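You operate a simulated robot arm through the tools that you are given. There is no shell and no other tool.

The job below is to be done with a simulated robot arm. You get a single attempt, and the scene is never put back.

## Task
Switch off the turntable, press the film tail on and return the clip.
Fine: mains off and tail pressed by the green lever before the grey latch opens; clip in the cup on the grey post; latch left open; brake stays on.

Only the result counts: the job must be done as asked and must still hold three seconds after the hand-in. Knocking over, shifting, dropping, spilling or breaking anything else fails it.

## Robot
A 7-joint arm with a two-finger gripper, fixed in place. Base frame: the origin is on the floor under the middle of its stand, x ahead of it, y to its left, z up. Lengths are in mm, angles in degrees, forces in N, time in s.
With the tool pointing down near the work surface it reaches from about 120 to 680 mm from the base axis. Its first joint turns from -166.0 to 166.0 degrees. Payload 2.94 kg.
The TCP is the grasp point between the finger pads, 30 mm short of the fingertips. In the tool frame z runs along the fingers and y along their closing line. The gripper opens to 138 mm; its body begins 109 mm behind the TCP.
Orientation is that of the tool frame in the base frame, as a unit quaternion [w, x, y, z]. With the fingers straight down and closing along the base's y, the tool's x points along the base's -x, its y along +y and its z along -z.

## Interface
- The arm moves only by the tool nudge_tool. Its argument "plan" is a list of rows, each a list of 3 entries, a list of its own where there are three numbers: the turn, a rotation vector about the tool's x, y, z in degrees, then the shift along the tool's x, y, z in cm, then the finger opening in cm, from 0 to 13.8. In form: [[[rx, ry, rz], [tx, ty, tz], fingers], ...]. A call has 1 to 20 rows; each row is the pose to reach, as a shift and turn from the pose commanded when the call began, along the tool's axes at that moment. Each row takes 0.2 s and may step no farther than 50 mm and 8.6 degrees from the row before; otherwise, or with a gripper value out of range, the whole call is refused. Where a pose cannot be reached the arm comes as near as it can. A force on the tool above 50 N (or 10 N above the force at the start of the call, whichever is more), or a blocked arm, ends the call early, and 0.2 s more pass. The fingers move at their own pace (about 72 mm/s each) and stop on an object; they squeeze with about 26 N. The grip force told is the motor's: it shows also when the fingers shut on nothing. Time passes only in rows, and 0.2 s behind the last, so rows that repeat a pose let the fingers close. The reply holds the time, the measured pose of the TCP, the force on the tool along the base axes, the opening and the grip force, in the units named above and with some noise, with the torque about the TCP (base axes, N m) and any sound that the robot's microphone picked up, and new pictures: "show" is both (left out), scene, wrist or none.
- Cameras (640 x 400 px; columns grow to the right, rows downward): "scene" is fixed at [53.1, -498, 1143.6]; the picture's right is [0.57, -0.82, 0.00], its down [0.31, 0.21, -0.93] and it looks along [0.76, 0.53, 0.37] (base axes); focal length 214 px, centre (320, 200). "wrist" rides on the gripper at [71, 19, -146] in the tool frame; the picture's right is [-0.26, 0.96, 0.00], its down [-0.85, -0.23, -0.48] and it looks along [-0.46, -0.12, 0.88] (tool axes); focal length 280 px, centre (320, 200). There is no depth. A picture from a camera that has moved, and an enlarged one, comes with that camera's place and axes in the base frame and with its lens. The place of the scene camera against the robot may be out by one fixed shift of up to 12 mm in any direction.
- raise_lower(by): slides the trunk up (or, below 0, down) by that many mm; the arm rides with it, the base frame stays. It gives what a move gives, with no picture.
- inspect(camera, box): a new picture of the part [left, top, right, bottom] of that camera's present view, enlarged. The clock stands still meanwhile.
- hand_in(): hands the job in; it is judged then, once.

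Nothing tells you positions but the pictures and the camera data. Unless the task says otherwise, let go and move clear before handing in.

The tools are called after ">>>" as name(argument=value, ...) on one line, values as JSON. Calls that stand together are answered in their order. nudge_tool: Moves the arm, as the interface text tells. Its arguments: {"type":"object","properties":{"plan":{"type":"array"},"show":{"type":"string","enum":["both","scene","wrist","none"]}},"required":["plan"]} The other tools are called the same way: raise_lower (by) moves the trunk up or down; inspect (camera, box) takes an enlarged picture of a part of a camera's view; hand_in () hands the job in.

At the start:

```text
clock: 0.0
ee_pos: [426.4, -75.7, 1302.0]
tcp_rot: [0.0, -0.001, 1.0, 0.0]
wrist_force: [-0.1, -0.2, 0.0]
ft_torque: [0.02, -0.01, 0.02]
grip_width: 137.7
finger_force: 0.0
trunk travel left (down, up): [-269.0, 185.0]
```

scene: 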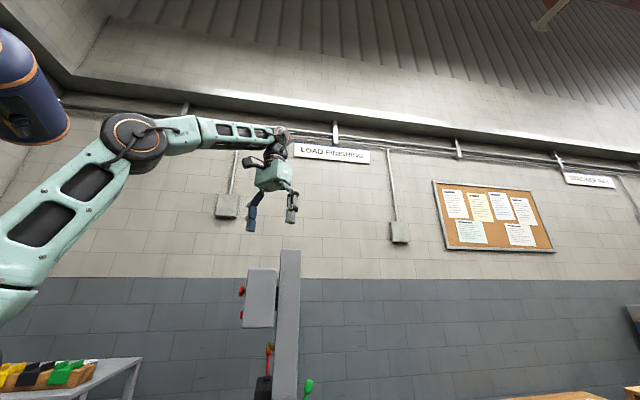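
wrist: 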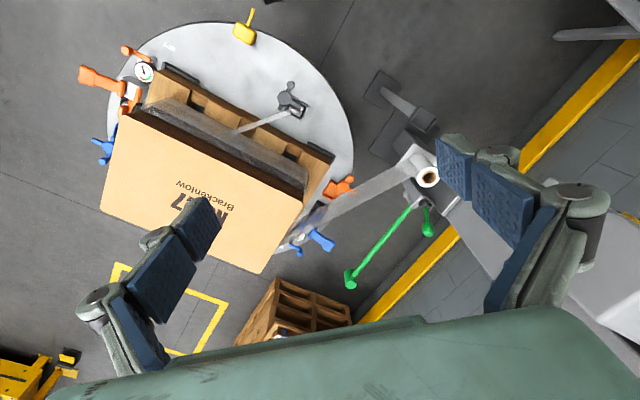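

The wrist camera looks down on a turntable with a boxed load, a post with film roll, a green lever, and assorted coloured handles; the scene camera sees mostly the wall, with a box with red buttons on the post. I'll enlarge parts of both pictures first.

>>> inspect(camera="wrist", box=[220, 60, 460, 210])

>>> inspect(camera="wrist", box=[260, 160, 480, 300])

>>> inspect(camera="wrist", box=[60, 0, 300, 150])

>>> inspect(camera="scene", box=[200, 240, 360, 400])

>>> inspect(camera="scene", box=[0, 330, 160, 400])

```text
2.67 times, centred on (340, 135) of wrist
camera zoom: at [353.7, -56.7, 1448.5], right [0.26, 0.96, 0.0], down [0.85, -0.23, 0.48], along [0.46, -0.12, -0.88], focal length 748 px, centre (267, 373)
```

zoom: 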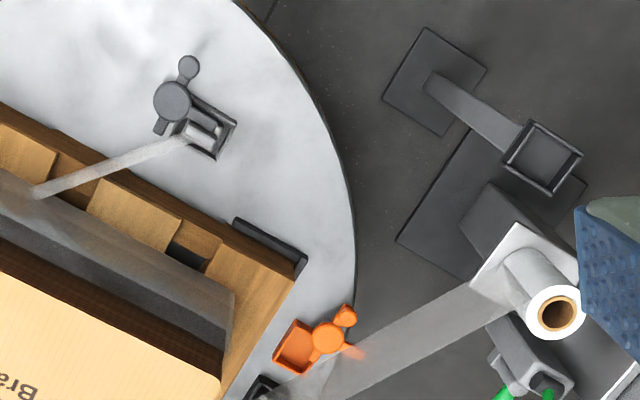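

```text
2.86 times, centred on (370, 230) of wrist
camera zoom: at [353.7, -56.7, 1448.5], right [0.26, 0.96, 0.0], down [0.85, -0.23, 0.48], along [0.46, -0.12, -0.88], focal length 801 px, centre (177, 114)
```

zoom: 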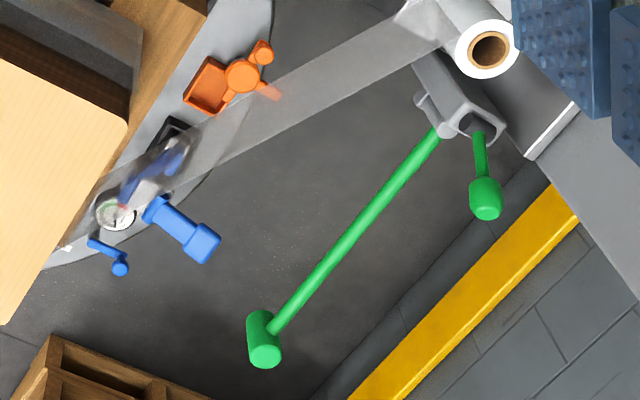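

```text
2.67 times, centred on (180, 75) of wrist
camera zoom: at [353.7, -56.7, 1448.5], right [0.26, 0.96, 0.0], down [0.85, -0.23, 0.48], along [0.46, -0.12, -0.88], focal length 748 px, centre (693, 533)
```

zoom: 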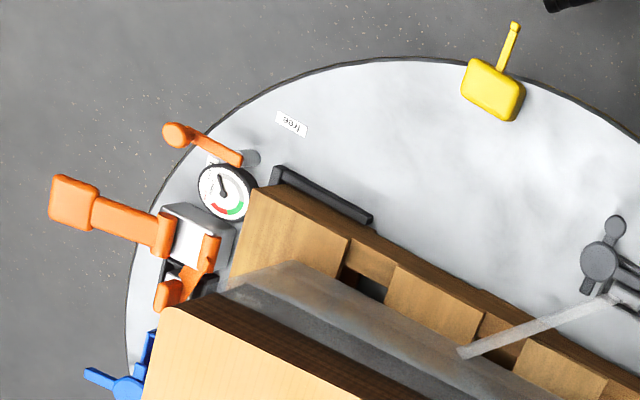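

```text
2.50 times, centred on (280, 320) of scene
camera zoom: at [53.1, -498.0, 1143.6], right [0.57, -0.82, 0.0], down [0.31, 0.21, -0.93], along [0.76, 0.53, 0.37], focal length 536 px, centre (420, -100)
```

zoom: 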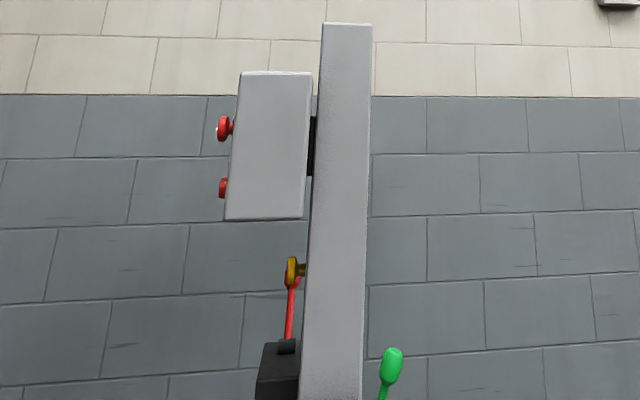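

```text
4.00 times, centred on (80, 365) of scene
camera zoom: at [53.1, -498.0, 1143.6], right [0.57, -0.82, 0.0], down [0.31, 0.21, -0.93], along [0.76, 0.53, 0.37], focal length 858 px, centre (1280, -460)
```

zoom: 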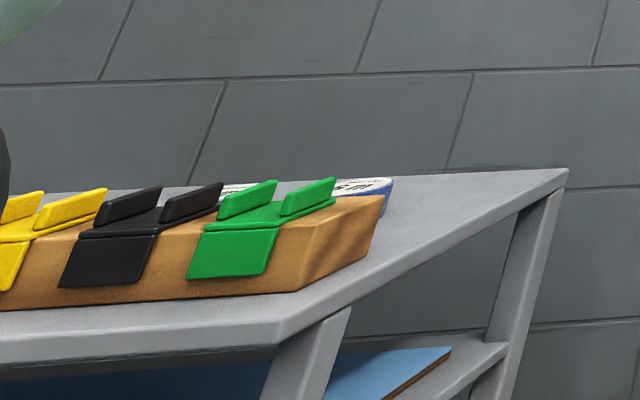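

The wrist view shows a turntable with a wrapped load, a grey post with a square cup, a film roll on a mast with a green lever, and several coloured decoys or controls. I need depth, so I will shift sideways in free air and compare pictures.

>>> nudge_tool(plan=[[[0, 0, 0], [0, -5, 0], 13.8], [[0, 0, 0], [0, -10, 0], 13.8], [[0, 0, 0], [0, -15, 0], 13.8], [[0, 0, 0], [0, -15, 0], 13.8]], show="both")

```text
clock: 1.0
ee_pos: [416.5, -217.5, 1290.5]
tcp_rot: [0.002, 0.0, 1.0, -0.002]
wrist_force: [-0.3, 0.3, 1.1]
ft_torque: [0.08, -0.02, 0.01]
grip_width: 138.1
finger_force: 0.1
out of reach, approached as far as the arm can: row 2, 3, 4
trunk travel left (down, up): [-269.0, 185.0]
camera wrist: at [344.1, -198.1, 1436.9], right [0.26, 0.97, 0.0], down [0.85, -0.23, 0.48], along [0.46, -0.13, -0.88], focal length 280 px, centre (320, 200)
```

scene: 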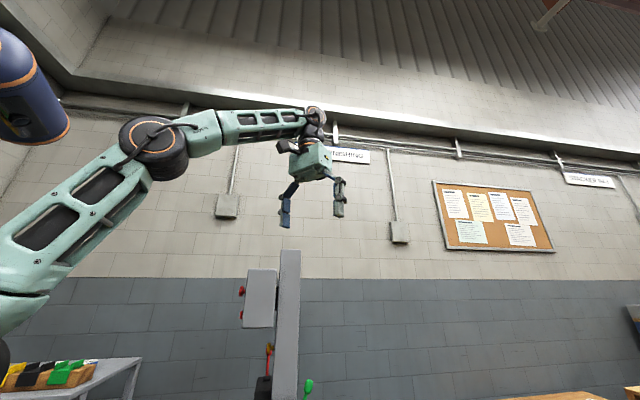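
wrist: 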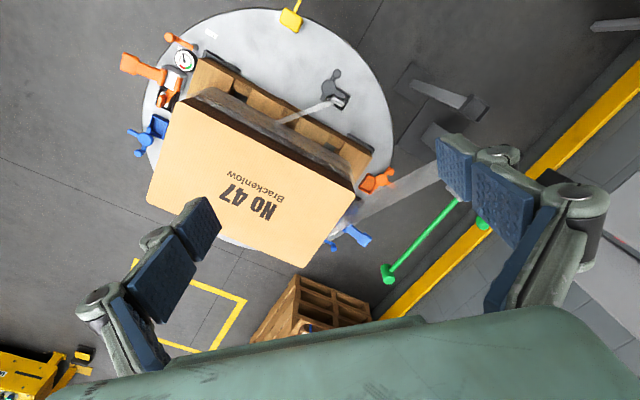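

The second view gives parallax; the turntable seems well below (about z 500). I'll enlarge the same parts for precise matching.

>>> inspect(camera="wrist", box=[220, 60, 460, 210])

>>> inspect(camera="wrist", box=[300, 160, 520, 300])

>>> inspect(camera="wrist", box=[100, 0, 340, 150])

>>> inspect(camera="scene", box=[210, 230, 350, 400])

```text
2.67 times, centred on (340, 135) of wrist
camera zoom: at [344.1, -198.1, 1436.9], right [0.26, 0.97, 0.0], down [0.85, -0.23, 0.48], along [0.46, -0.13, -0.88], focal length 748 px, centre (267, 373)
```

zoom: 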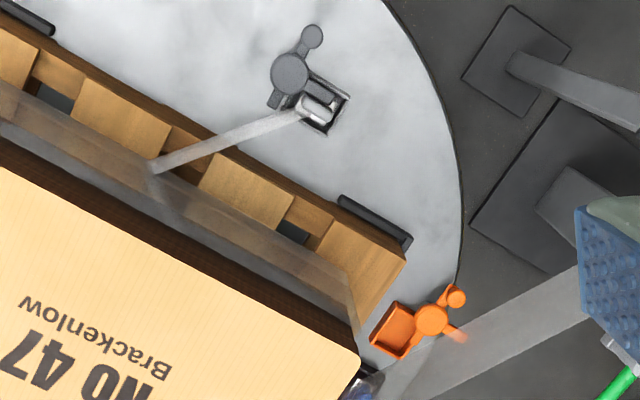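

```text
2.86 times, centred on (410, 230) of wrist
camera zoom: at [344.1, -198.1, 1436.9], right [0.26, 0.97, 0.0], down [0.85, -0.23, 0.48], along [0.46, -0.13, -0.88], focal length 801 px, centre (63, 114)
```

zoom: 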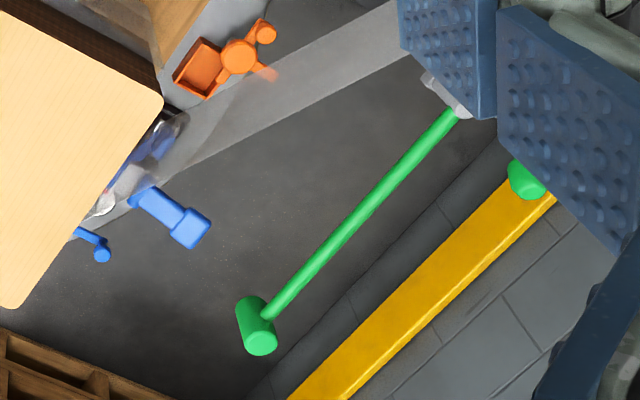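

```text
2.67 times, centred on (220, 75) of wrist
camera zoom: at [344.1, -198.1, 1436.9], right [0.26, 0.97, 0.0], down [0.85, -0.23, 0.48], along [0.46, -0.13, -0.88], focal length 748 px, centre (587, 533)
```

zoom: 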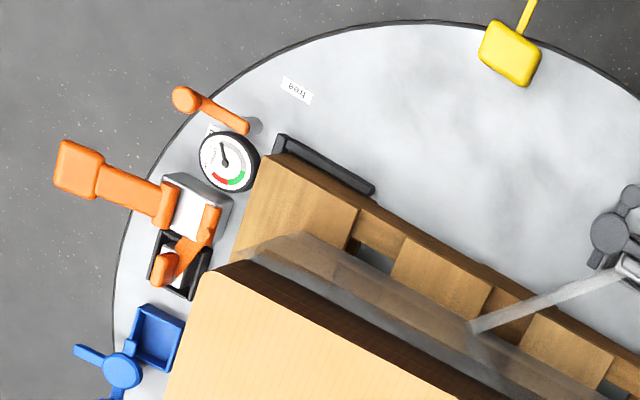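

```text
2.35 times, centred on (280, 315) of scene
camera zoom: at [53.1, -498.0, 1143.6], right [0.57, -0.82, 0.0], down [0.31, 0.21, -0.93], along [0.76, 0.53, 0.37], focal length 505 px, centre (414, -71)
```

zoom: 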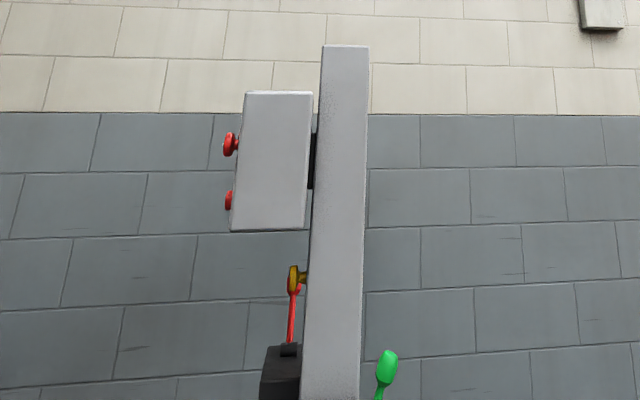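

The turntable sits near z≈490, the cup on the grey post is around (611,192,604), the green short handle near (872,122,790), with the mast beyond. I'll lower the trunk and tilt the hand to look at the mast's controls.

>>> raise_lower(by=-150)

```text
clock: 2.8
ee_pos: [417.7, -217.0, 1140.1]
tcp_rot: [0.001, 0.0, 1.0, -0.001]
wrist_force: [-0.3, 0.3, -0.4]
ft_torque: [0.0, 0.01, 0.01]
grip_width: 138.0
finger_force: 0.1
trunk travel left (down, up): [-119.0, 335.0]
```

Trunk is down 150 mm with the hand still free. Next I tilt and yaw the hand to look toward the mast.

>>> nudge_tool(plan=[[[-1.96, -6.22, -4.74], [0, 0, 0], 13.8], [[-3.93, -12.45, -9.47], [0, 0, 0], 13.8], [[-5.89, -18.67, -14.21], [0, 0, 0], 13.8], [[-7.85, -24.9, -18.95], [0, 0, 0], 13.8], [[-9.81, -31.12, -23.69], [0, 0, 0], 13.8], [[-11.78, -37.35, -28.42], [0, 0, 0], 13.8], [[-13.74, -43.57, -33.16], [0, 0, 0], 13.8], [[-13.74, -43.57, -33.16], [0, 0, 0], 13.8]], show="both")

```text
clock: 4.5
ee_pos: [416.5, -218.2, 1141.7]
tcp_rot: [0.368, -0.277, 0.88, 0.113]
wrist_force: [-0.5, 0.3, 0.3]
ft_torque: [0.02, 0.0, -0.01]
grip_width: 137.9
finger_force: 0.1
trunk travel left (down, up): [-119.0, 335.0]
camera wrist: at [279.1, -289.3, 1193.6], right [-0.4, 0.9, 0.18], down [0.34, -0.04, 0.94], along [0.85, 0.44, -0.29], focal length 280 px, centre (320, 200)
```

scene: 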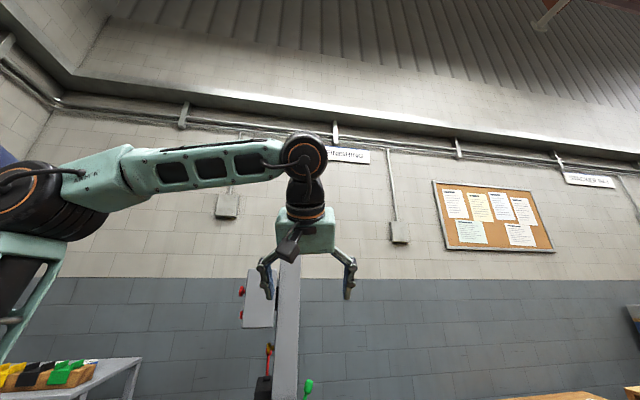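
wrist: 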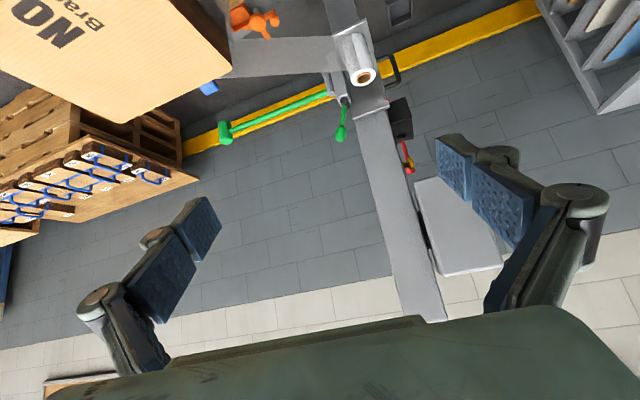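

I see the mast upside-down with the control box on its left (+y) side, a red lever, the green pad arm and its short green handle; the buttons are hidden behind a finger. I'll move the hand to the left side in free air to look at the box's front.

>>> nudge_tool(plan=[[[1.4, 0, 1.4], [-1.52, 4.21, 1.52], 13.8], [[2.8, 0, 2.8], [-3.04, 8.42, 3.04], 13.8], [[4.2, 0, 4.2], [-4.55, 12.64, 4.55], 13.8], [[5.6, 0, 5.6], [-6.07, 16.85, 6.07], 13.8], [[7.0, 0, 7.0], [-7.59, 21.06, 7.59], 13.8], [[8.4, 0, 8.4], [-9.11, 25.27, 9.11], 13.8], [[9.9, 0, 9.9], [-10.63, 29.48, 10.63], 13.8], [[11.3, 0, 11.3], [-12.14, 33.7, 12.14], 13.8], [[12.7, 0, 12.7], [-13.66, 37.9, 13.66], 13.8], [[14.1, 0, 14.1], [-15.18, 42.1, 15.18], 13.8], [[14.1, 0, 14.1], [-15.18, 42.1, 15.18], 13.8]], show="both")

```text
clock: 5.6
ee_pos: [432.4, -52.1, 1058.5]
tcp_rot: [0.289, -0.186, 0.928, 0.142]
wrist_force: [0.8, -0.3, 0.5]
ft_torque: [0.08, -0.02, 0.05]
grip_width: 138.1
finger_force: 0.0
trunk travel left (down, up): [-119.0, 335.0]
stopped in row 5: the arm was blocked; the commanded pose is now the measured one
camera wrist: at [297.8, -108.6, 1134.8], right [-0.21, 0.93, 0.31], down [0.52, -0.16, 0.84], along [0.83, 0.34, -0.45], focal length 280 px, centre (320, 200)
```

scene: 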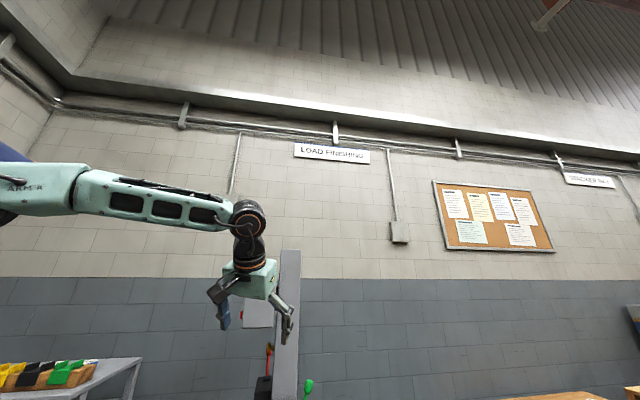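
wrist: 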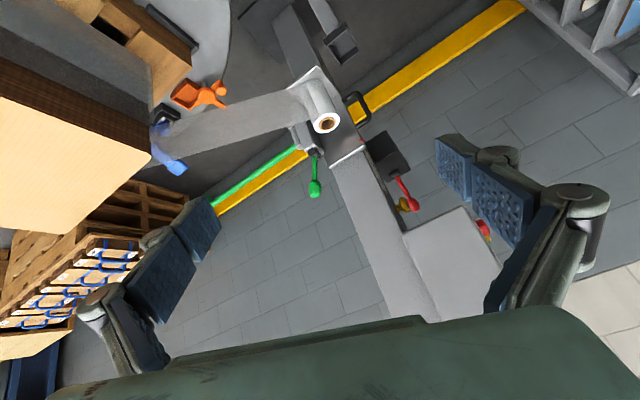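

The arm got blocked partway (no contact force, likely an arm joint or elbow limit), but this view shows the cup, film roll, green handle, and the red lever by the black box. I'll enlarge these.

>>> inspect(camera="wrist", box=[270, 60, 510, 210])

>>> inspect(camera="wrist", box=[360, 120, 520, 280])

>>> inspect(camera="wrist", box=[120, 0, 360, 200])

>>> inspect(camera="scene", box=[230, 300, 330, 400])

```text
2.67 times, centred on (390, 135) of wrist
camera zoom: at [297.8, -108.6, 1134.8], right [-0.21, 0.93, 0.31], down [0.52, -0.16, 0.84], along [0.83, 0.34, -0.45], focal length 748 px, centre (133, 373)
```

zoom: 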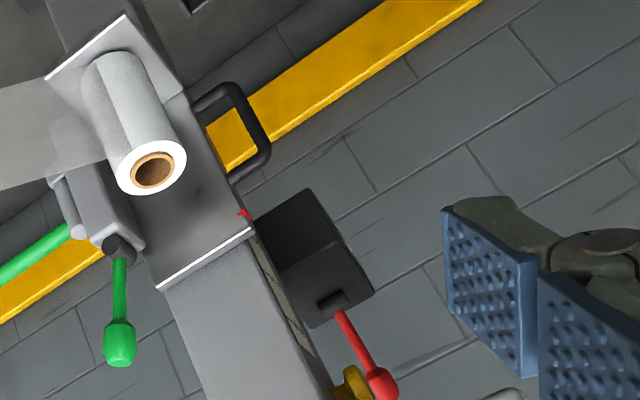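

```text
2.50 times, centred on (440, 200) of wrist
camera zoom: at [297.8, -108.6, 1134.8], right [-0.21, 0.93, 0.31], down [0.52, -0.16, 0.84], along [0.83, 0.34, -0.45], focal length 701 px, centre (20, 200)
```

zoom: 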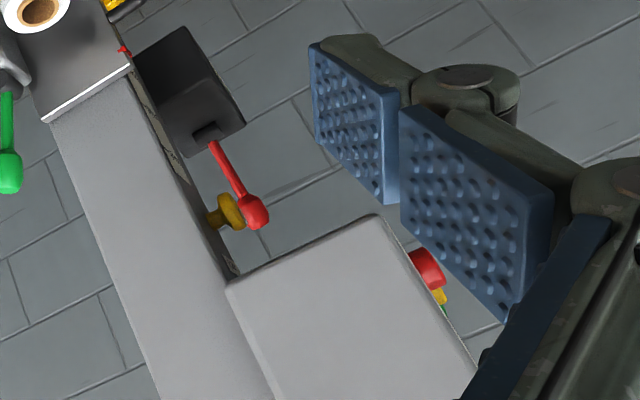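

```text
2.00 times, centred on (240, 100) of wrist
camera zoom: at [297.8, -108.6, 1134.8], right [-0.21, 0.93, 0.31], down [0.52, -0.16, 0.84], along [0.83, 0.34, -0.45], focal length 561 px, centre (480, 400)
```

zoom: 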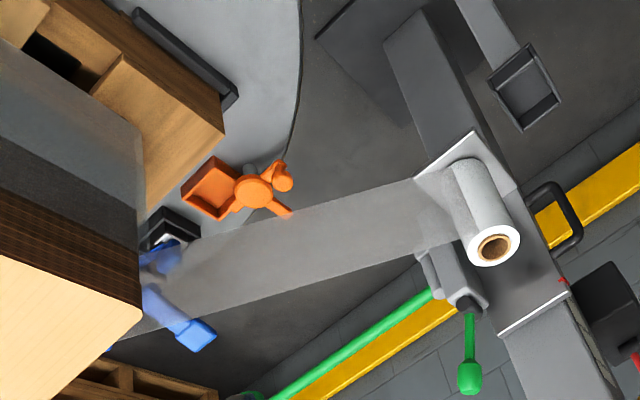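

```text
4.00 times, centred on (280, 350) of scene
camera zoom: at [53.1, -498.0, 1143.6], right [0.57, -0.82, 0.0], down [0.31, 0.21, -0.93], along [0.76, 0.53, 0.37], focal length 858 px, centre (480, -400)
```

zoom: 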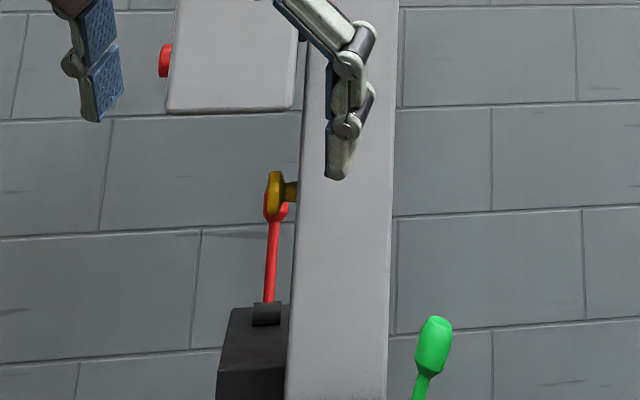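

I place the green handle near (872,122,792), the cup top at (611,190,604), the roll near (771,171,675), the red lever near (962,450,845) and the load box top near z 860 around (600,-420). The elbow seems to fold against the trunk, so I'll lower the trunk further to get the arm more stretched before looking around.

>>> raise_lower(by=-100)

```text
clock: 6.9
ee_pos: [432.9, -50.0, 956.5]
tcp_rot: [0.287, -0.188, 0.928, 0.143]
wrist_force: [0.0, -0.1, 0.1]
ft_torque: [0.04, -0.02, 0.0]
grip_width: 137.9
finger_force: 0.1
trunk travel left (down, up): [-19.0, 435.0]
```

Trunk lowered, hand free at (433,-50,956). Next I swing out to about (580,250,1000) with the tool pitched up to see the control box from the left.

>>> nudge_tool(plan=[[[1.31, -2.99, -0.36], [-2.72, 2.62, 1.85], 13.8], [[2.62, -5.98, -0.71], [-5.44, 5.25, 3.7], 13.8], [[3.93, -8.96, -1.07], [-8.16, 7.88, 5.55], 13.8], [[5.25, -11.95, -1.43], [-10.89, 10.5, 7.4], 13.8], [[6.56, -14.94, -1.78], [-13.61, 13.13, 9.24], 13.8], [[7.87, -17.93, -2.14], [-16.33, 15.75, 11.09], 13.8], [[9.18, -20.91, -2.49], [-19.05, 18.38, 12.94], 13.8], [[10.49, -23.9, -2.85], [-21.77, 21.0, 14.79], 13.8], [[10.49, -23.9, -2.85], [-21.77, 21.0, 14.79], 13.8]], show="both")

```text
clock: 8.9
ee_pos: [576.6, 253.6, 1003.8]
tcp_rot: [0.498, -0.154, 0.849, 0.085]
wrist_force: [-0.3, 0.3, -0.4]
ft_torque: [0.02, -0.04, 0.0]
grip_width: 138.0
finger_force: 0.1
trunk travel left (down, up): [-19.0, 435.0]
camera wrist: at [416.8, 214.6, 1014.2], right [-0.21, 0.95, 0.22], down [0.07, -0.21, 0.98], along [0.97, 0.22, -0.03], focal length 280 px, centre (320, 200)
```

scene: 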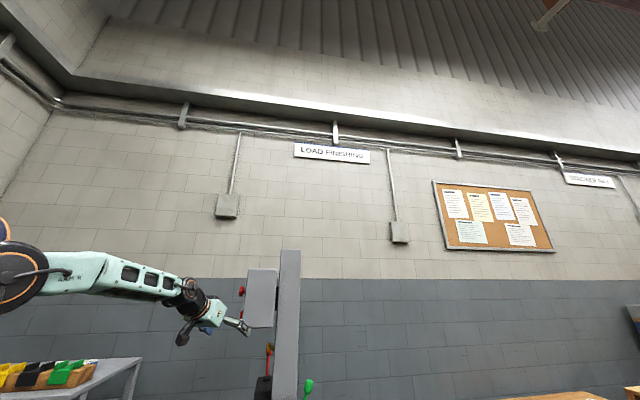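
wrist: 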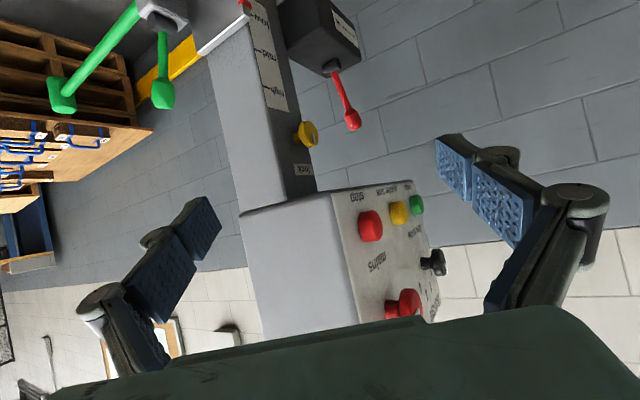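

The move worked and now the labelled panel is visible: "mains" by a red knob, plus "stop" and others. I'll enlarge the labels.

>>> inspect(camera="wrist", box=[320, 170, 480, 330])

>>> inspect(camera="wrist", box=[230, 0, 390, 180])

>>> inspect(camera="wrist", box=[340, 220, 460, 320])

>>> inspect(camera="scene", box=[200, 240, 320, 400])

>>> inspect(camera="wrist", box=[40, 0, 240, 120])

```text
2.50 times, centred on (400, 250) of wrist
camera zoom: at [416.8, 214.6, 1014.2], right [-0.21, 0.95, 0.22], down [0.07, -0.21, 0.98], along [0.97, 0.22, -0.03], focal length 701 px, centre (120, 75)
```

zoom: 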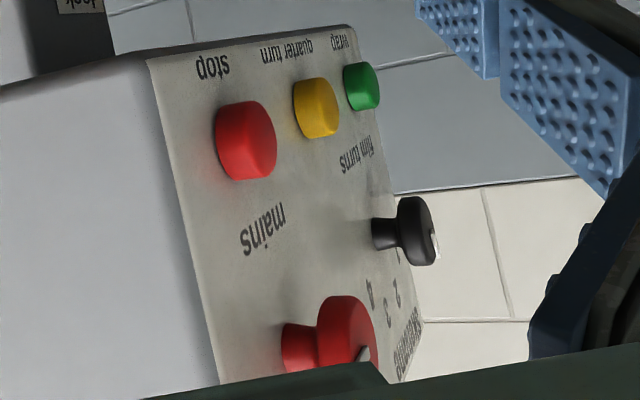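

```text
2.22 times, centred on (310, 90) of wrist
camera zoom: at [416.8, 214.6, 1014.2], right [-0.21, 0.95, 0.22], down [0.07, -0.21, 0.98], along [0.97, 0.22, -0.03], focal length 623 px, centre (342, 444)
```

zoom: 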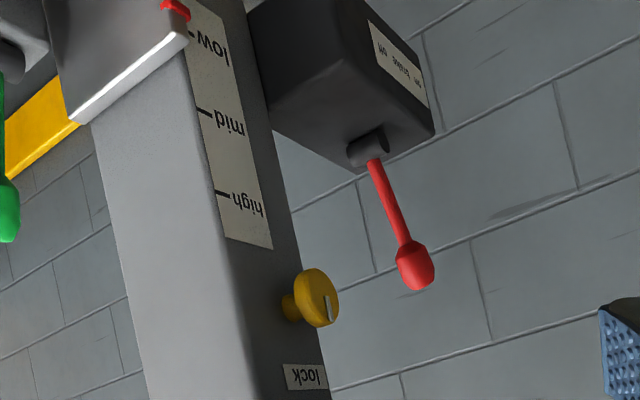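

```text
4.00 times, centred on (400, 270) of wrist
camera zoom: at [416.8, 214.6, 1014.2], right [-0.21, 0.95, 0.22], down [0.07, -0.21, 0.98], along [0.97, 0.22, -0.03], focal length 1122 px, centre (0, -80)
```

zoom: 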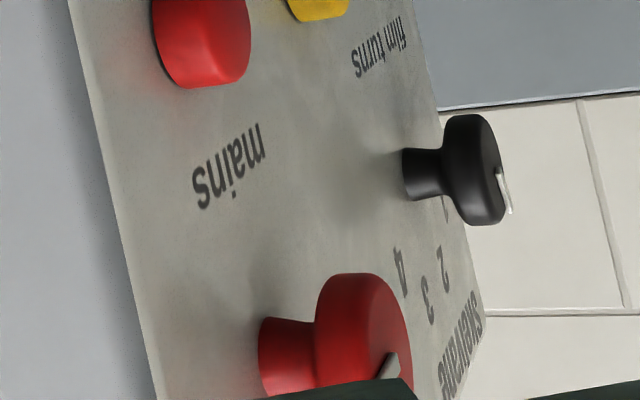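

```text
2.50 times, centred on (260, 320) of scene
camera zoom: at [53.1, -498.0, 1143.6], right [0.57, -0.82, 0.0], down [0.31, 0.21, -0.93], along [0.76, 0.53, 0.37], focal length 536 px, centre (470, -100)
```

zoom: 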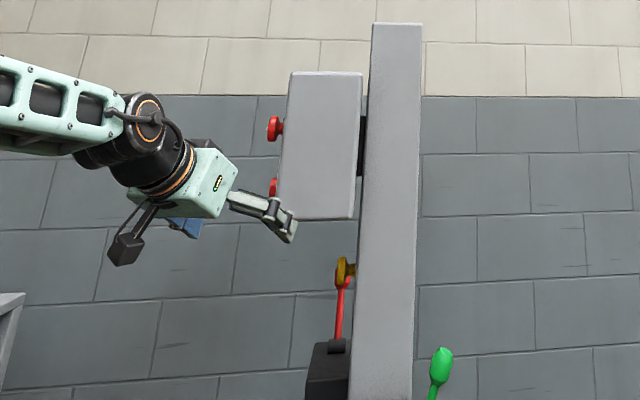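

```text
3.20 times, centred on (140, 60) of wrist
camera zoom: at [416.8, 214.6, 1014.2], right [-0.21, 0.95, 0.22], down [0.07, -0.21, 0.98], along [0.97, 0.22, -0.03], focal length 897 px, centre (896, 648)
```

zoom: 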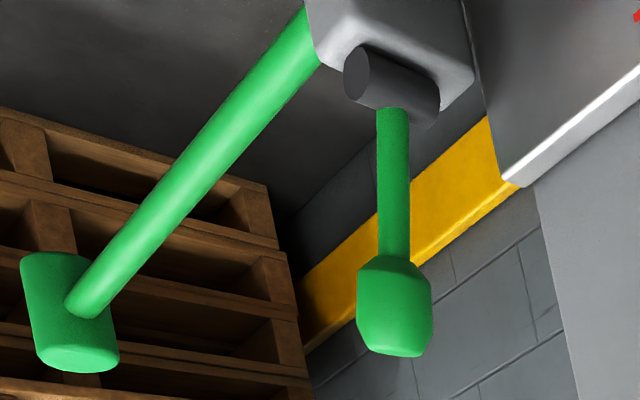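

The box panel reads stop / quarter turn / wrap / film turns, and the red rotary knob labelled "mains" sits at about (674,342,1123); the panel faces (-0.7,0.7). The red lever's label mentions "brake", so it must not be touched. I'll back off a little and swing left to see the mains knob's marks.

>>> inspect(camera="wrist", box=[310, 0, 370, 40])

>>> nudge_tool(plan=[[[4, -0.09, 2.29], [1.1, 2.45, -2.0], 13.8], [[8, -0.18, 4.58], [2.21, 4.89, -4.02], 13.8], [[12, -0.27, 6.87], [1.27, 8.97, -2.42], 13.8], [[16, -0.37, 9.15], [0.32, 13.04, -0.81], 13.8], [[20, -0.46, 11.44], [-0.62, 17.12, 0.79], 13.8], [[24, -0.55, 13.73], [-1.94, 16.1, 3.2], 13.8], [[28, -0.64, 16.02], [-3.26, 15.11, 5.54], 13.8], [[28, -0.64, 16.02], [-3.26, 15.11, 5.54], 13.8]], show="both")

```text
10.00 times, centred on (340, 20) of wrist
camera zoom: at [416.8, 214.6, 1014.2], right [-0.21, 0.95, 0.22], down [0.07, -0.21, 0.98], along [0.97, 0.22, -0.03], focal length 2804 px, centre (120, 2000)
```

zoom: 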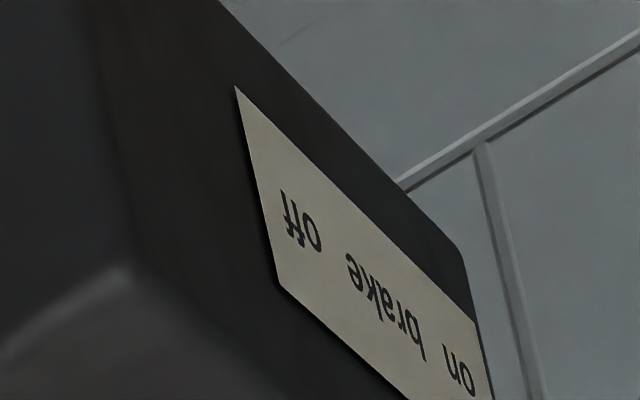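

```text
clock: 10.7
ee_pos: [585.2, 416.8, 1006.4]
tcp_rot: [0.509, 0.091, 0.854, -0.055]
wrist_force: [0.4, -0.3, 0.3]
ft_torque: [0.0, -0.02, 0.04]
grip_width: 138.1
finger_force: 0.0
trunk travel left (down, up): [-19.0, 435.0]
camera wrist: at [430.3, 468.8, 1014.6], right [0.33, 0.92, 0.23], down [-0.06, -0.22, 0.97], along [0.94, -0.33, -0.02], focal length 280 px, centre (320, 200)
```

scene: 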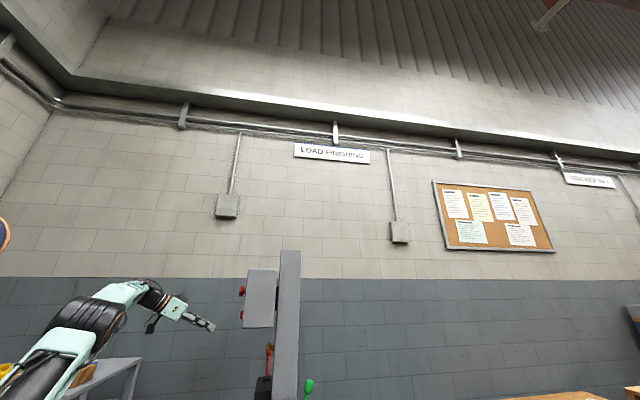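
wrist: 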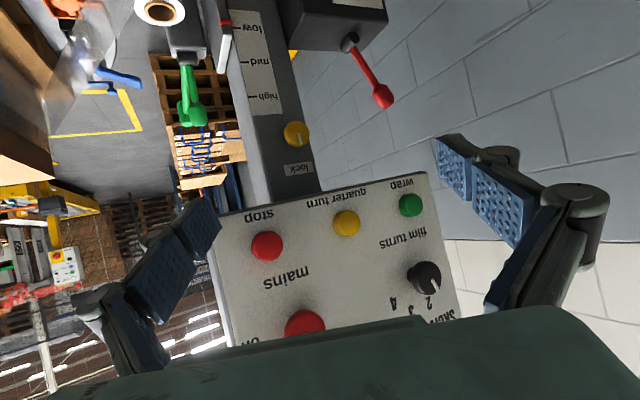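

The mains knob with an "on/off"-style legend above it is half hidden by the gripper body. I'll raise the trunk 100 mm to bring it into clear view.

>>> raise_lower(by=100)

>>> inspect(camera="wrist", box=[0, 0, 640, 400])

>>> inspect(camera="wrist", box=[200, 80, 480, 280])

```text
clock: 12.1
ee_pos: [585.1, 415.9, 1107.0]
tcp_rot: [0.508, 0.09, 0.855, -0.054]
wrist_force: [-0.1, 0.7, -0.1]
ft_torque: [-0.02, 0.0, -0.04]
grip_width: 138.0
finger_force: 0.2
trunk travel left (down, up): [-119.0, 335.0]
```

```text
1.00 times, centred on (320, 200) of wrist (not enlarged: the box is as wide or as high as the picture)
camera zoom: at [430.1, 468.6, 1114.6], right [0.33, 0.92, 0.23], down [-0.06, -0.22, 0.97], along [0.94, -0.33, -0.02], focal length 280 px, centre (320, 200)
```

zoom: 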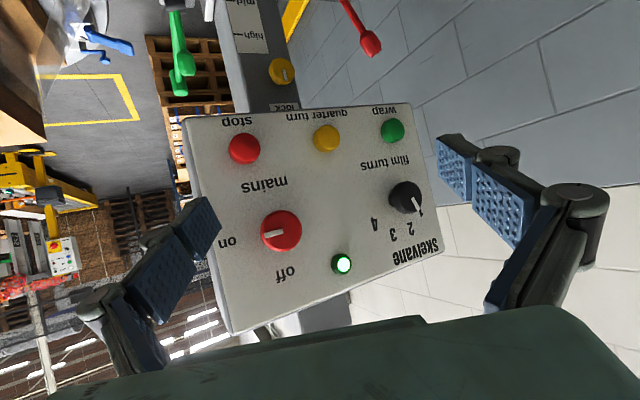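

```text
2.00 times, centred on (340, 180) of wrist
camera zoom: at [430.1, 468.6, 1114.6], right [0.33, 0.92, 0.23], down [-0.06, -0.22, 0.97], along [0.94, -0.33, -0.02], focal length 561 px, centre (280, 240)
```

zoom: 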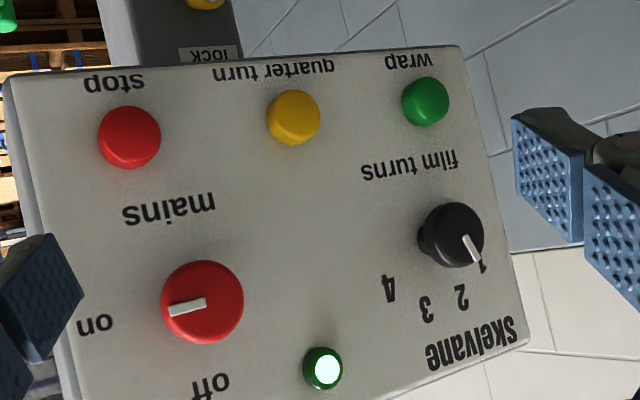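

The mains knob points at "on" (3 o'clock facing the panel) and must go counter-clockwise to "off" (12 o'clock); its axis is near (688,322,1127) on a vertical panel facing (-0.71,0.71). I'll raise the trunk 200 mm, then square the tool to the panel at a 150 mm stand-off.

>>> raise_lower(by=200)

>>> nudge_tool(plan=[[[5.37, -4.63, 1.38], [2.68, 0.2, 1.36], 8.0], [[10.75, -9.25, 2.75], [5.35, 0.4, 2.72], 8.0], [[16.12, -13.88, 4.13], [8.03, 0.6, 4.08], 8.0], [[21.5, -18.5, 5.51], [10.7, 0.8, 5.44], 8.0], [[26.87, -23.13, 6.88], [13.38, 1.0, 6.8], 8.0], [[32.25, -27.75, 8.26], [16.05, 1.19, 8.16], 8.0], [[32.25, -27.75, 8.26], [16.05, 1.19, 8.16], 8.0]], show="both")

```text
clock: 14.2
ee_pos: [586.0, 415.1, 1306.4]
tcp_rot: [0.508, 0.092, 0.854, -0.055]
wrist_force: [0.7, -0.5, 0.7]
ft_torque: [0.0, 0.0, -0.01]
grip_width: 138.3
finger_force: 0.1
trunk travel left (down, up): [-319.0, 135.0]
```

```text
clock: 15.8
ee_pos: [579.2, 424.7, 1124.2]
tcp_rot: [0.654, 0.271, 0.653, -0.271]
wrist_force: [0.5, -0.2, 0.1]
ft_torque: [0.0, -0.05, -0.03]
grip_width: 79.7
finger_force: 0.2
out of reach, approached as far as the arm can: row 6, 7
trunk travel left (down, up): [-319.0, 135.0]
camera wrist: at [488.8, 540.3, 1054.1], right [0.68, 0.68, 0.26], down [-0.5, 0.18, 0.85], along [0.53, -0.71, 0.46], focal length 280 px, centre (320, 200)
```

scene: 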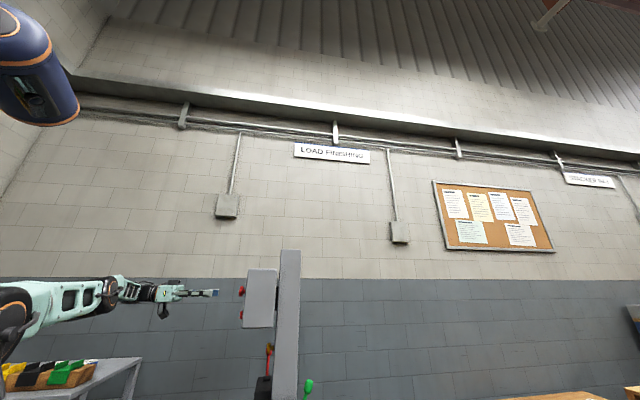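
wrist: 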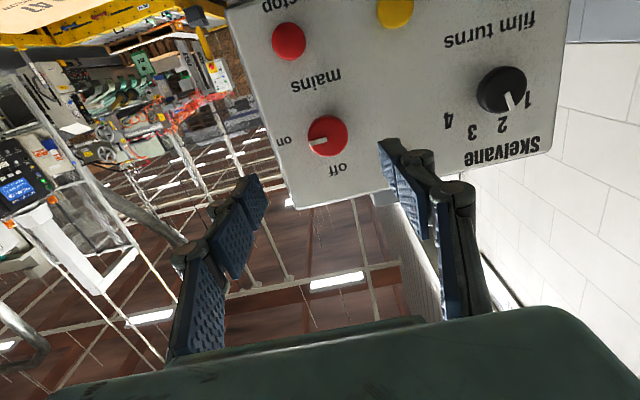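

The mains knob is at about (671,340,1129), pointer on "on"; my tool is square to the panel, 150 mm away and within a few mm of the axis. I'll advance along the tool axis 75 mm with small centring corrections.

>>> nudge_tool(plan=[[[0, 0, 0], [-0.2, 0.3, 2.5], 8.0], [[0, 0, 0], [-0.4, 0.6, 5.0], 8.0], [[0, 0, 0], [-0.4, 0.6, 7.5], 8.0], [[0, 0, 0], [-0.4, 0.6, 7.5], 8.0]], show="wrist")

```text
clock: 16.8
ee_pos: [637.1, 375.5, 1131.1]
tcp_rot: [0.653, 0.272, 0.652, -0.271]
wrist_force: [0.0, 0.2, 0.4]
ft_torque: [0.0, 0.01, 0.03]
grip_width: 80.1
finger_force: 0.1
trunk travel left (down, up): [-319.0, 135.0]
camera wrist: at [546.6, 491.9, 1060.0], right [0.68, 0.68, 0.26], down [-0.5, 0.17, 0.85], along [0.53, -0.71, 0.46], focal length 280 px, centre (320, 200)
```

wrist: 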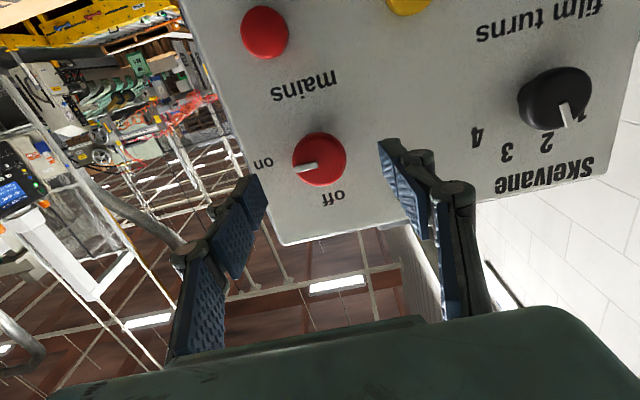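

The knob is centred on the tool axis within about 1–2 mm and the tips are about 44 mm from the panel. I'll advance 33 mm and close gently on the knob.

>>> nudge_tool(plan=[[[0, 0, 0], [0.05, 0, 1.7], 8.0], [[0, 0, 0], [0.05, 0, 3.3], 8.0], [[0, 0, 0], [0.05, 0, 3.3], 8.0], [[0, 0, 0], [0.05, 0, 3.3], 6.0]], show="both")

```text
clock: 17.8
ee_pos: [659.8, 351.4, 1129.8]
tcp_rot: [0.654, 0.272, 0.652, -0.271]
wrist_force: [0.1, -0.3, -0.4]
ft_torque: [-0.01, -0.01, 0.01]
grip_width: 60.3
finger_force: 0.0
trunk travel left (down, up): [-319.0, 135.0]
camera wrist: at [569.2, 468.0, 1059.1], right [0.68, 0.68, 0.26], down [-0.5, 0.18, 0.85], along [0.53, -0.71, 0.46], focal length 280 px, centre (320, 200)
```

scene: 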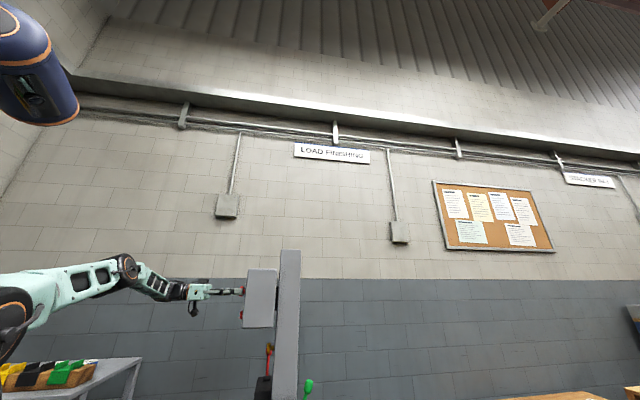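
wrist: 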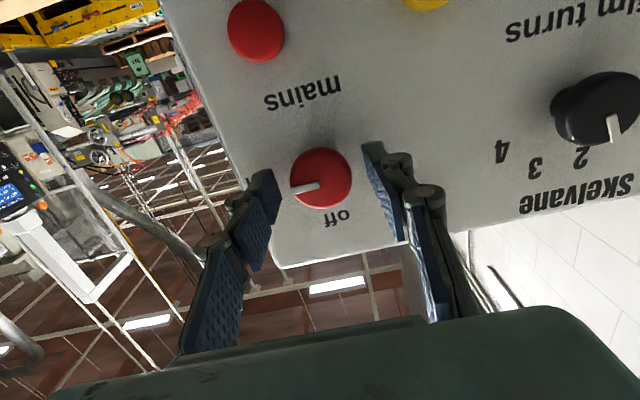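

The knob sits between the pads, with the pointer still at "on". I'll close on it.

>>> nudge_tool(plan=[[[0, 0, 0], [0, 0, 0], 2.5], [[0, 0, 0], [0, 0, 0], 2.5], [[0, 0, 0], [0, 0, 0], 2.5]], show="wrist")

```text
clock: 18.6
ee_pos: [659.8, 351.1, 1130.2]
tcp_rot: [0.654, 0.271, 0.652, -0.27]
wrist_force: [3.5, 1.4, 1.7]
ft_torque: [0.0, 0.04, 0.17]
grip_width: 39.1
finger_force: 44.8
trunk travel left (down, up): [-319.0, 135.0]
camera wrist: at [569.5, 468.2, 1059.1], right [0.68, 0.68, 0.26], down [-0.5, 0.17, 0.85], along [0.53, -0.71, 0.46], focal length 280 px, centre (320, 200)
```

wrist: 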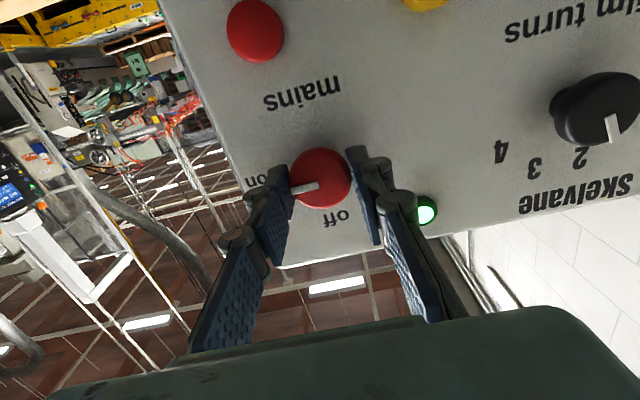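

Gripped at 39 mm. The pointer must turn counter-clockwise as seen by the camera, so I'll rotate about the tool axis by -30° first and check it follows.

>>> nudge_tool(plan=[[[0, 0, -7.5], [0, 0, 0], 2.5], [[0, 0, -15], [0, 0, 0], 2.5], [[0, 0, -22.5], [0, 0, 0], 2.5], [[0, 0, -30], [0, 0, 0], 2.5]], show="wrist")

```text
clock: 19.6
ee_pos: [659.1, 352.6, 1129.5]
tcp_rot: [0.56, 0.092, 0.701, -0.432]
wrist_force: [3.5, 2.7, 3.7]
ft_torque: [-0.5, -0.46, 0.31]
grip_width: 38.8
finger_force: 45.8
trunk travel left (down, up): [-319.0, 135.0]
camera wrist: at [542.4, 441.1, 1058.9], right [0.69, 0.68, -0.26], down [-0.18, 0.5, 0.85], along [0.71, -0.54, 0.46], focal length 280 px, centre (320, 200)
```

wrist: 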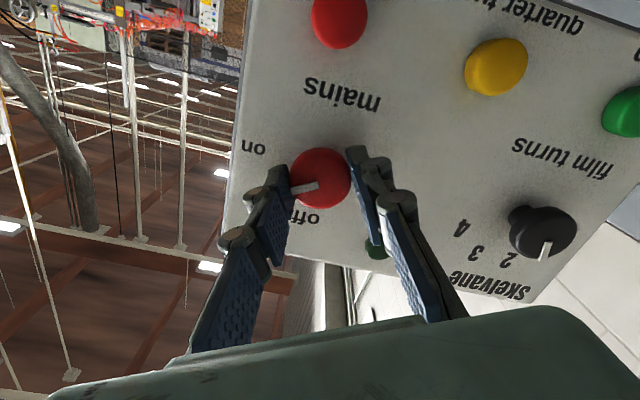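

The knob follows the hand (pointer stays fixed relative to the fingers) and the pilot lamp already looks dark. Continuing the remaining 60°.

>>> nudge_tool(plan=[[[0, 0, -7.5], [0, 0, 0], 2.5], [[0, 0, -15], [0, 0, 0], 2.5], [[0, 0, -22.5], [0, 0, 0], 2.5], [[0, 0, -30], [0, 0, 0], 2.5], [[0, 0, -37.5], [0, 0, 0], 2.5], [[0, 0, -45], [0, 0, 0], 2.5], [[0, 0, -52.5], [0, 0, 0], 2.5], [[0, 0, -60], [0, 0, 0], 2.5]], show="wrist")

```text
clock: 21.4
ee_pos: [658.5, 352.3, 1129.2]
tcp_rot: [-0.271, 0.27, -0.652, 0.654]
wrist_force: [12.6, 0.0, 13.0]
ft_torque: [-0.16, -0.24, 0.6]
grip_width: 39.1
finger_force: 44.8
trunk travel left (down, up): [-319.0, 135.0]
camera wrist: at [505.2, 404.0, 1111.0], right [0.19, 0.18, -0.97], down [0.27, 0.94, 0.23], along [0.95, -0.3, 0.13], focal length 280 px, centre (320, 200)
```

wrist: 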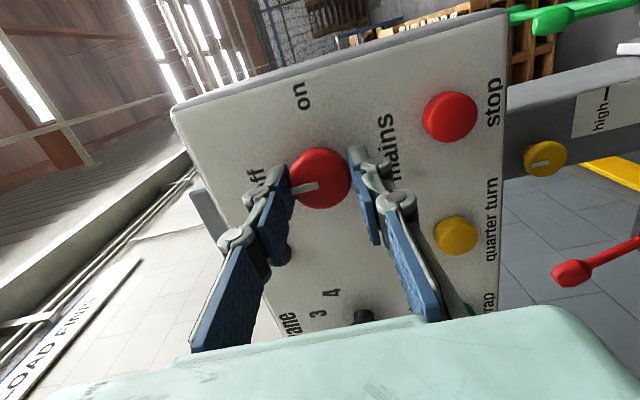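

The pointer has turned a full 90° to "off". I'll open slightly and back straight away from the panel.

>>> nudge_tool(plan=[[[0, 0, 0], [0, 0, 0], 6.2], [[0, 0, 0], [0, 0, 0], 6.2], [[0, 0, 0], [0, 0, -2], 6.2], [[0, 0, 0], [0, 0, -5], 6.2], [[0, 0, 0], [0, 0, -8], 6.2], [[0, 0, 0], [0, 0, -11], 6.2]], show="wrist")

>>> inspect(camera="wrist", box=[200, 60, 440, 240])

```text
clock: 22.8
ee_pos: [578.2, 422.4, 1125.5]
tcp_rot: [-0.27, 0.269, -0.653, 0.654]
wrist_force: [-0.9, -0.5, -0.4]
ft_torque: [0.0, 0.01, 0.01]
grip_width: 62.2
finger_force: 0.1
out of reach, approached as far as the arm can: row 6
trunk travel left (down, up): [-319.0, 135.0]
camera wrist: at [423.0, 476.1, 1107.0], right [0.19, 0.18, -0.97], down [0.27, 0.94, 0.23], along [0.95, -0.3, 0.12], focal length 280 px, centre (320, 200)
```

wrist: 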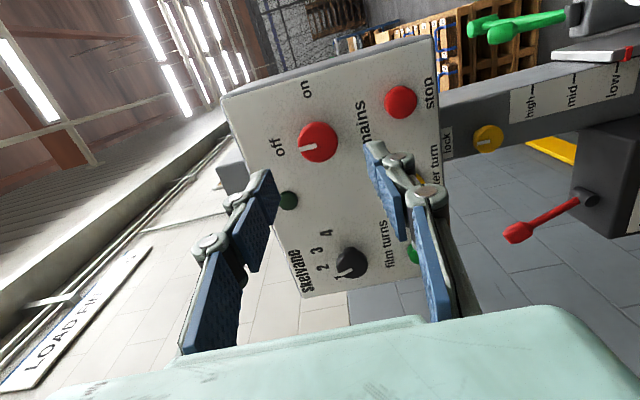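

```text
2.22 times, centred on (320, 150) of wrist
camera zoom: at [423.0, 476.1, 1107.0], right [0.19, 0.18, -0.97], down [0.27, 0.94, 0.23], along [0.95, -0.3, 0.12], focal length 623 px, centre (320, 311)
```

zoom: 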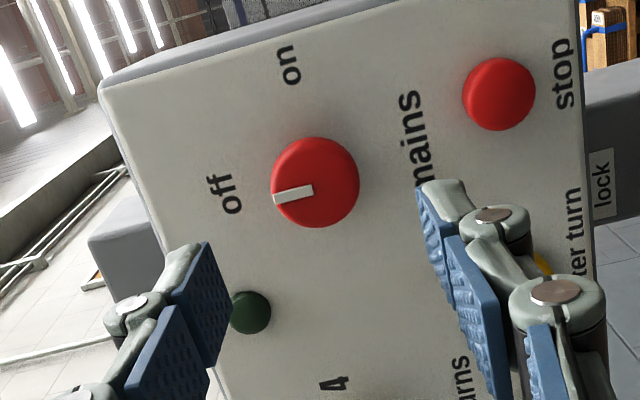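

Mains is off: pointer at "off" and the pilot lamp dark. Next is the green handle near (872,122,792); I'll first un-roll and drop the hand clear of the panel, then lower the trunk.

>>> nudge_tool(plan=[[[-3.79, -1.07, 7.27], [0.71, 1.5, 0.48], 6.2], [[-7.57, -2.14, 14.55], [1.42, 3.01, 0.95], 6.2], [[-11.36, -3.21, 21.82], [2.13, 4.51, 1.43], 6.2], [[-15.15, -4.28, 29.1], [2.84, 6.02, 1.91], 6.2], [[-18.94, -5.35, 36.37], [3.55, 7.52, 2.39], 6.2], [[-22.72, -6.43, 43.65], [4.27, 9.03, 2.86], 6.2], [[-26.51, -7.5, 50.92], [4.98, 10.53, 3.34], 6.2], [[-30.3, -8.57, 58.2], [5.69, 12.04, 3.82], 6.2], [[-34.09, -9.64, 65.47], [6.4, 13.54, 4.3], 6.2], [[-37.87, -10.71, 72.75], [7.11, 15.05, 4.77], 6.2], [[-41.66, -11.78, 80.02], [7.82, 16.55, 5.25], 6.2], [[-41.66, -11.78, 80.02], [7.82, 16.55, 5.25], 6.2]], show="both")

```text
clock: 25.4
ee_pos: [695.5, 529.7, 932.6]
tcp_rot: [0.572, 0.074, 0.816, -0.051]
wrist_force: [0.6, 0.6, 0.1]
ft_torque: [0.01, -0.02, -0.05]
grip_width: 62.2
finger_force: 0.1
out of reach, approached as far as the arm can: row 1, 2, 3, 4, 5, 6, 7, 8, 9, 10, 11, 12
trunk travel left (down, up): [-319.0, 135.0]
camera wrist: at [539.0, 575.9, 915.9], right [0.26, 0.93, 0.25], down [-0.2, -0.2, 0.96], along [0.95, -0.3, 0.13], focal length 280 px, centre (320, 200)
```

scene: 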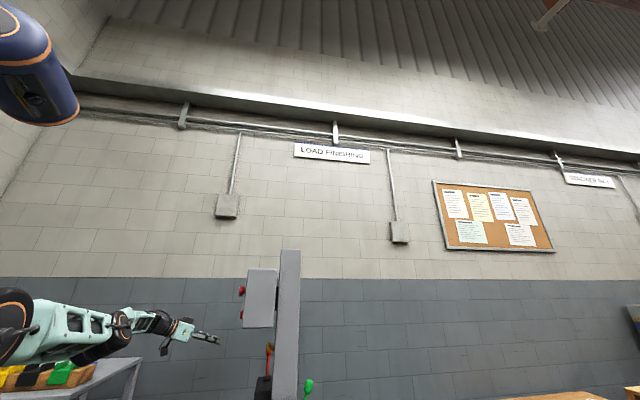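
wrist: 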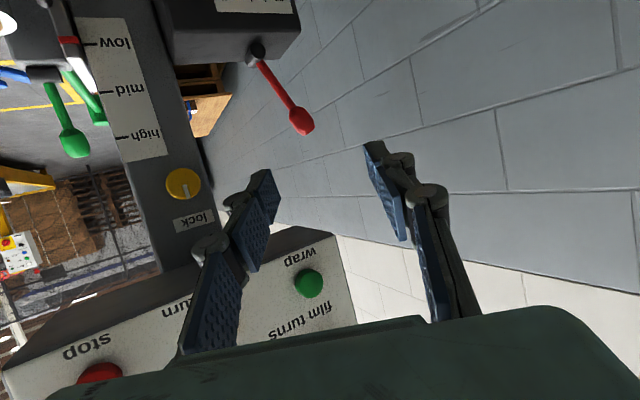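

That move stretched the arm the wrong way: the hand ended at (695,530,933) in free air, still clear of the panel, bench and red brake lever. I'll draw it back inward in small steps.

>>> nudge_tool(plan=[[[0, 0, 0], [0.27, -2.99, -1.92], 6.2], [[0, 0, 0], [0.54, -5.98, -3.85], 6.2], [[0, 0, 0], [0.81, -8.96, -5.77], 6.2], [[0, 0, 0], [1.08, -11.95, -7.7], 6.2], [[0, 0, 0], [1.35, -14.94, -9.62], 6.2]], show="both")

```text
clock: 26.6
ee_pos: [685.0, 535.1, 935.6]
tcp_rot: [0.572, 0.074, 0.815, -0.052]
wrist_force: [0.0, -0.2, -0.7]
ft_torque: [0.02, -0.01, 0.0]
grip_width: 61.8
finger_force: 0.1
out of reach, approached as far as the arm can: row 1, 2, 3, 4, 5
trunk travel left (down, up): [-319.0, 135.0]
camera wrist: at [528.5, 583.5, 919.1], right [0.26, 0.93, 0.25], down [-0.2, -0.2, 0.96], along [0.95, -0.3, 0.13], focal length 280 px, centre (320, 200)
```

scene: 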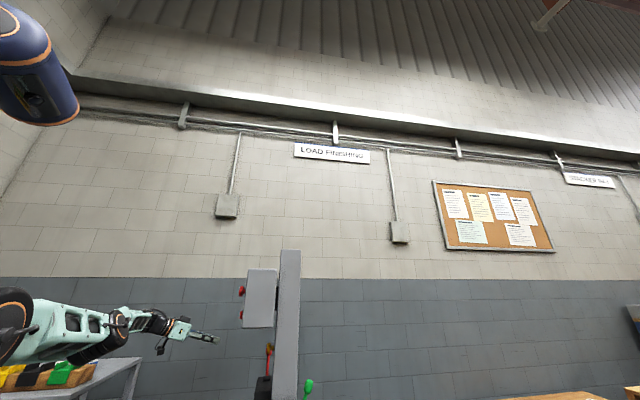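
wrist: 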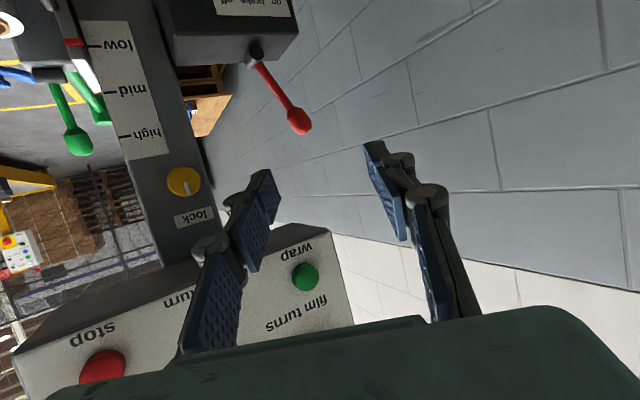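

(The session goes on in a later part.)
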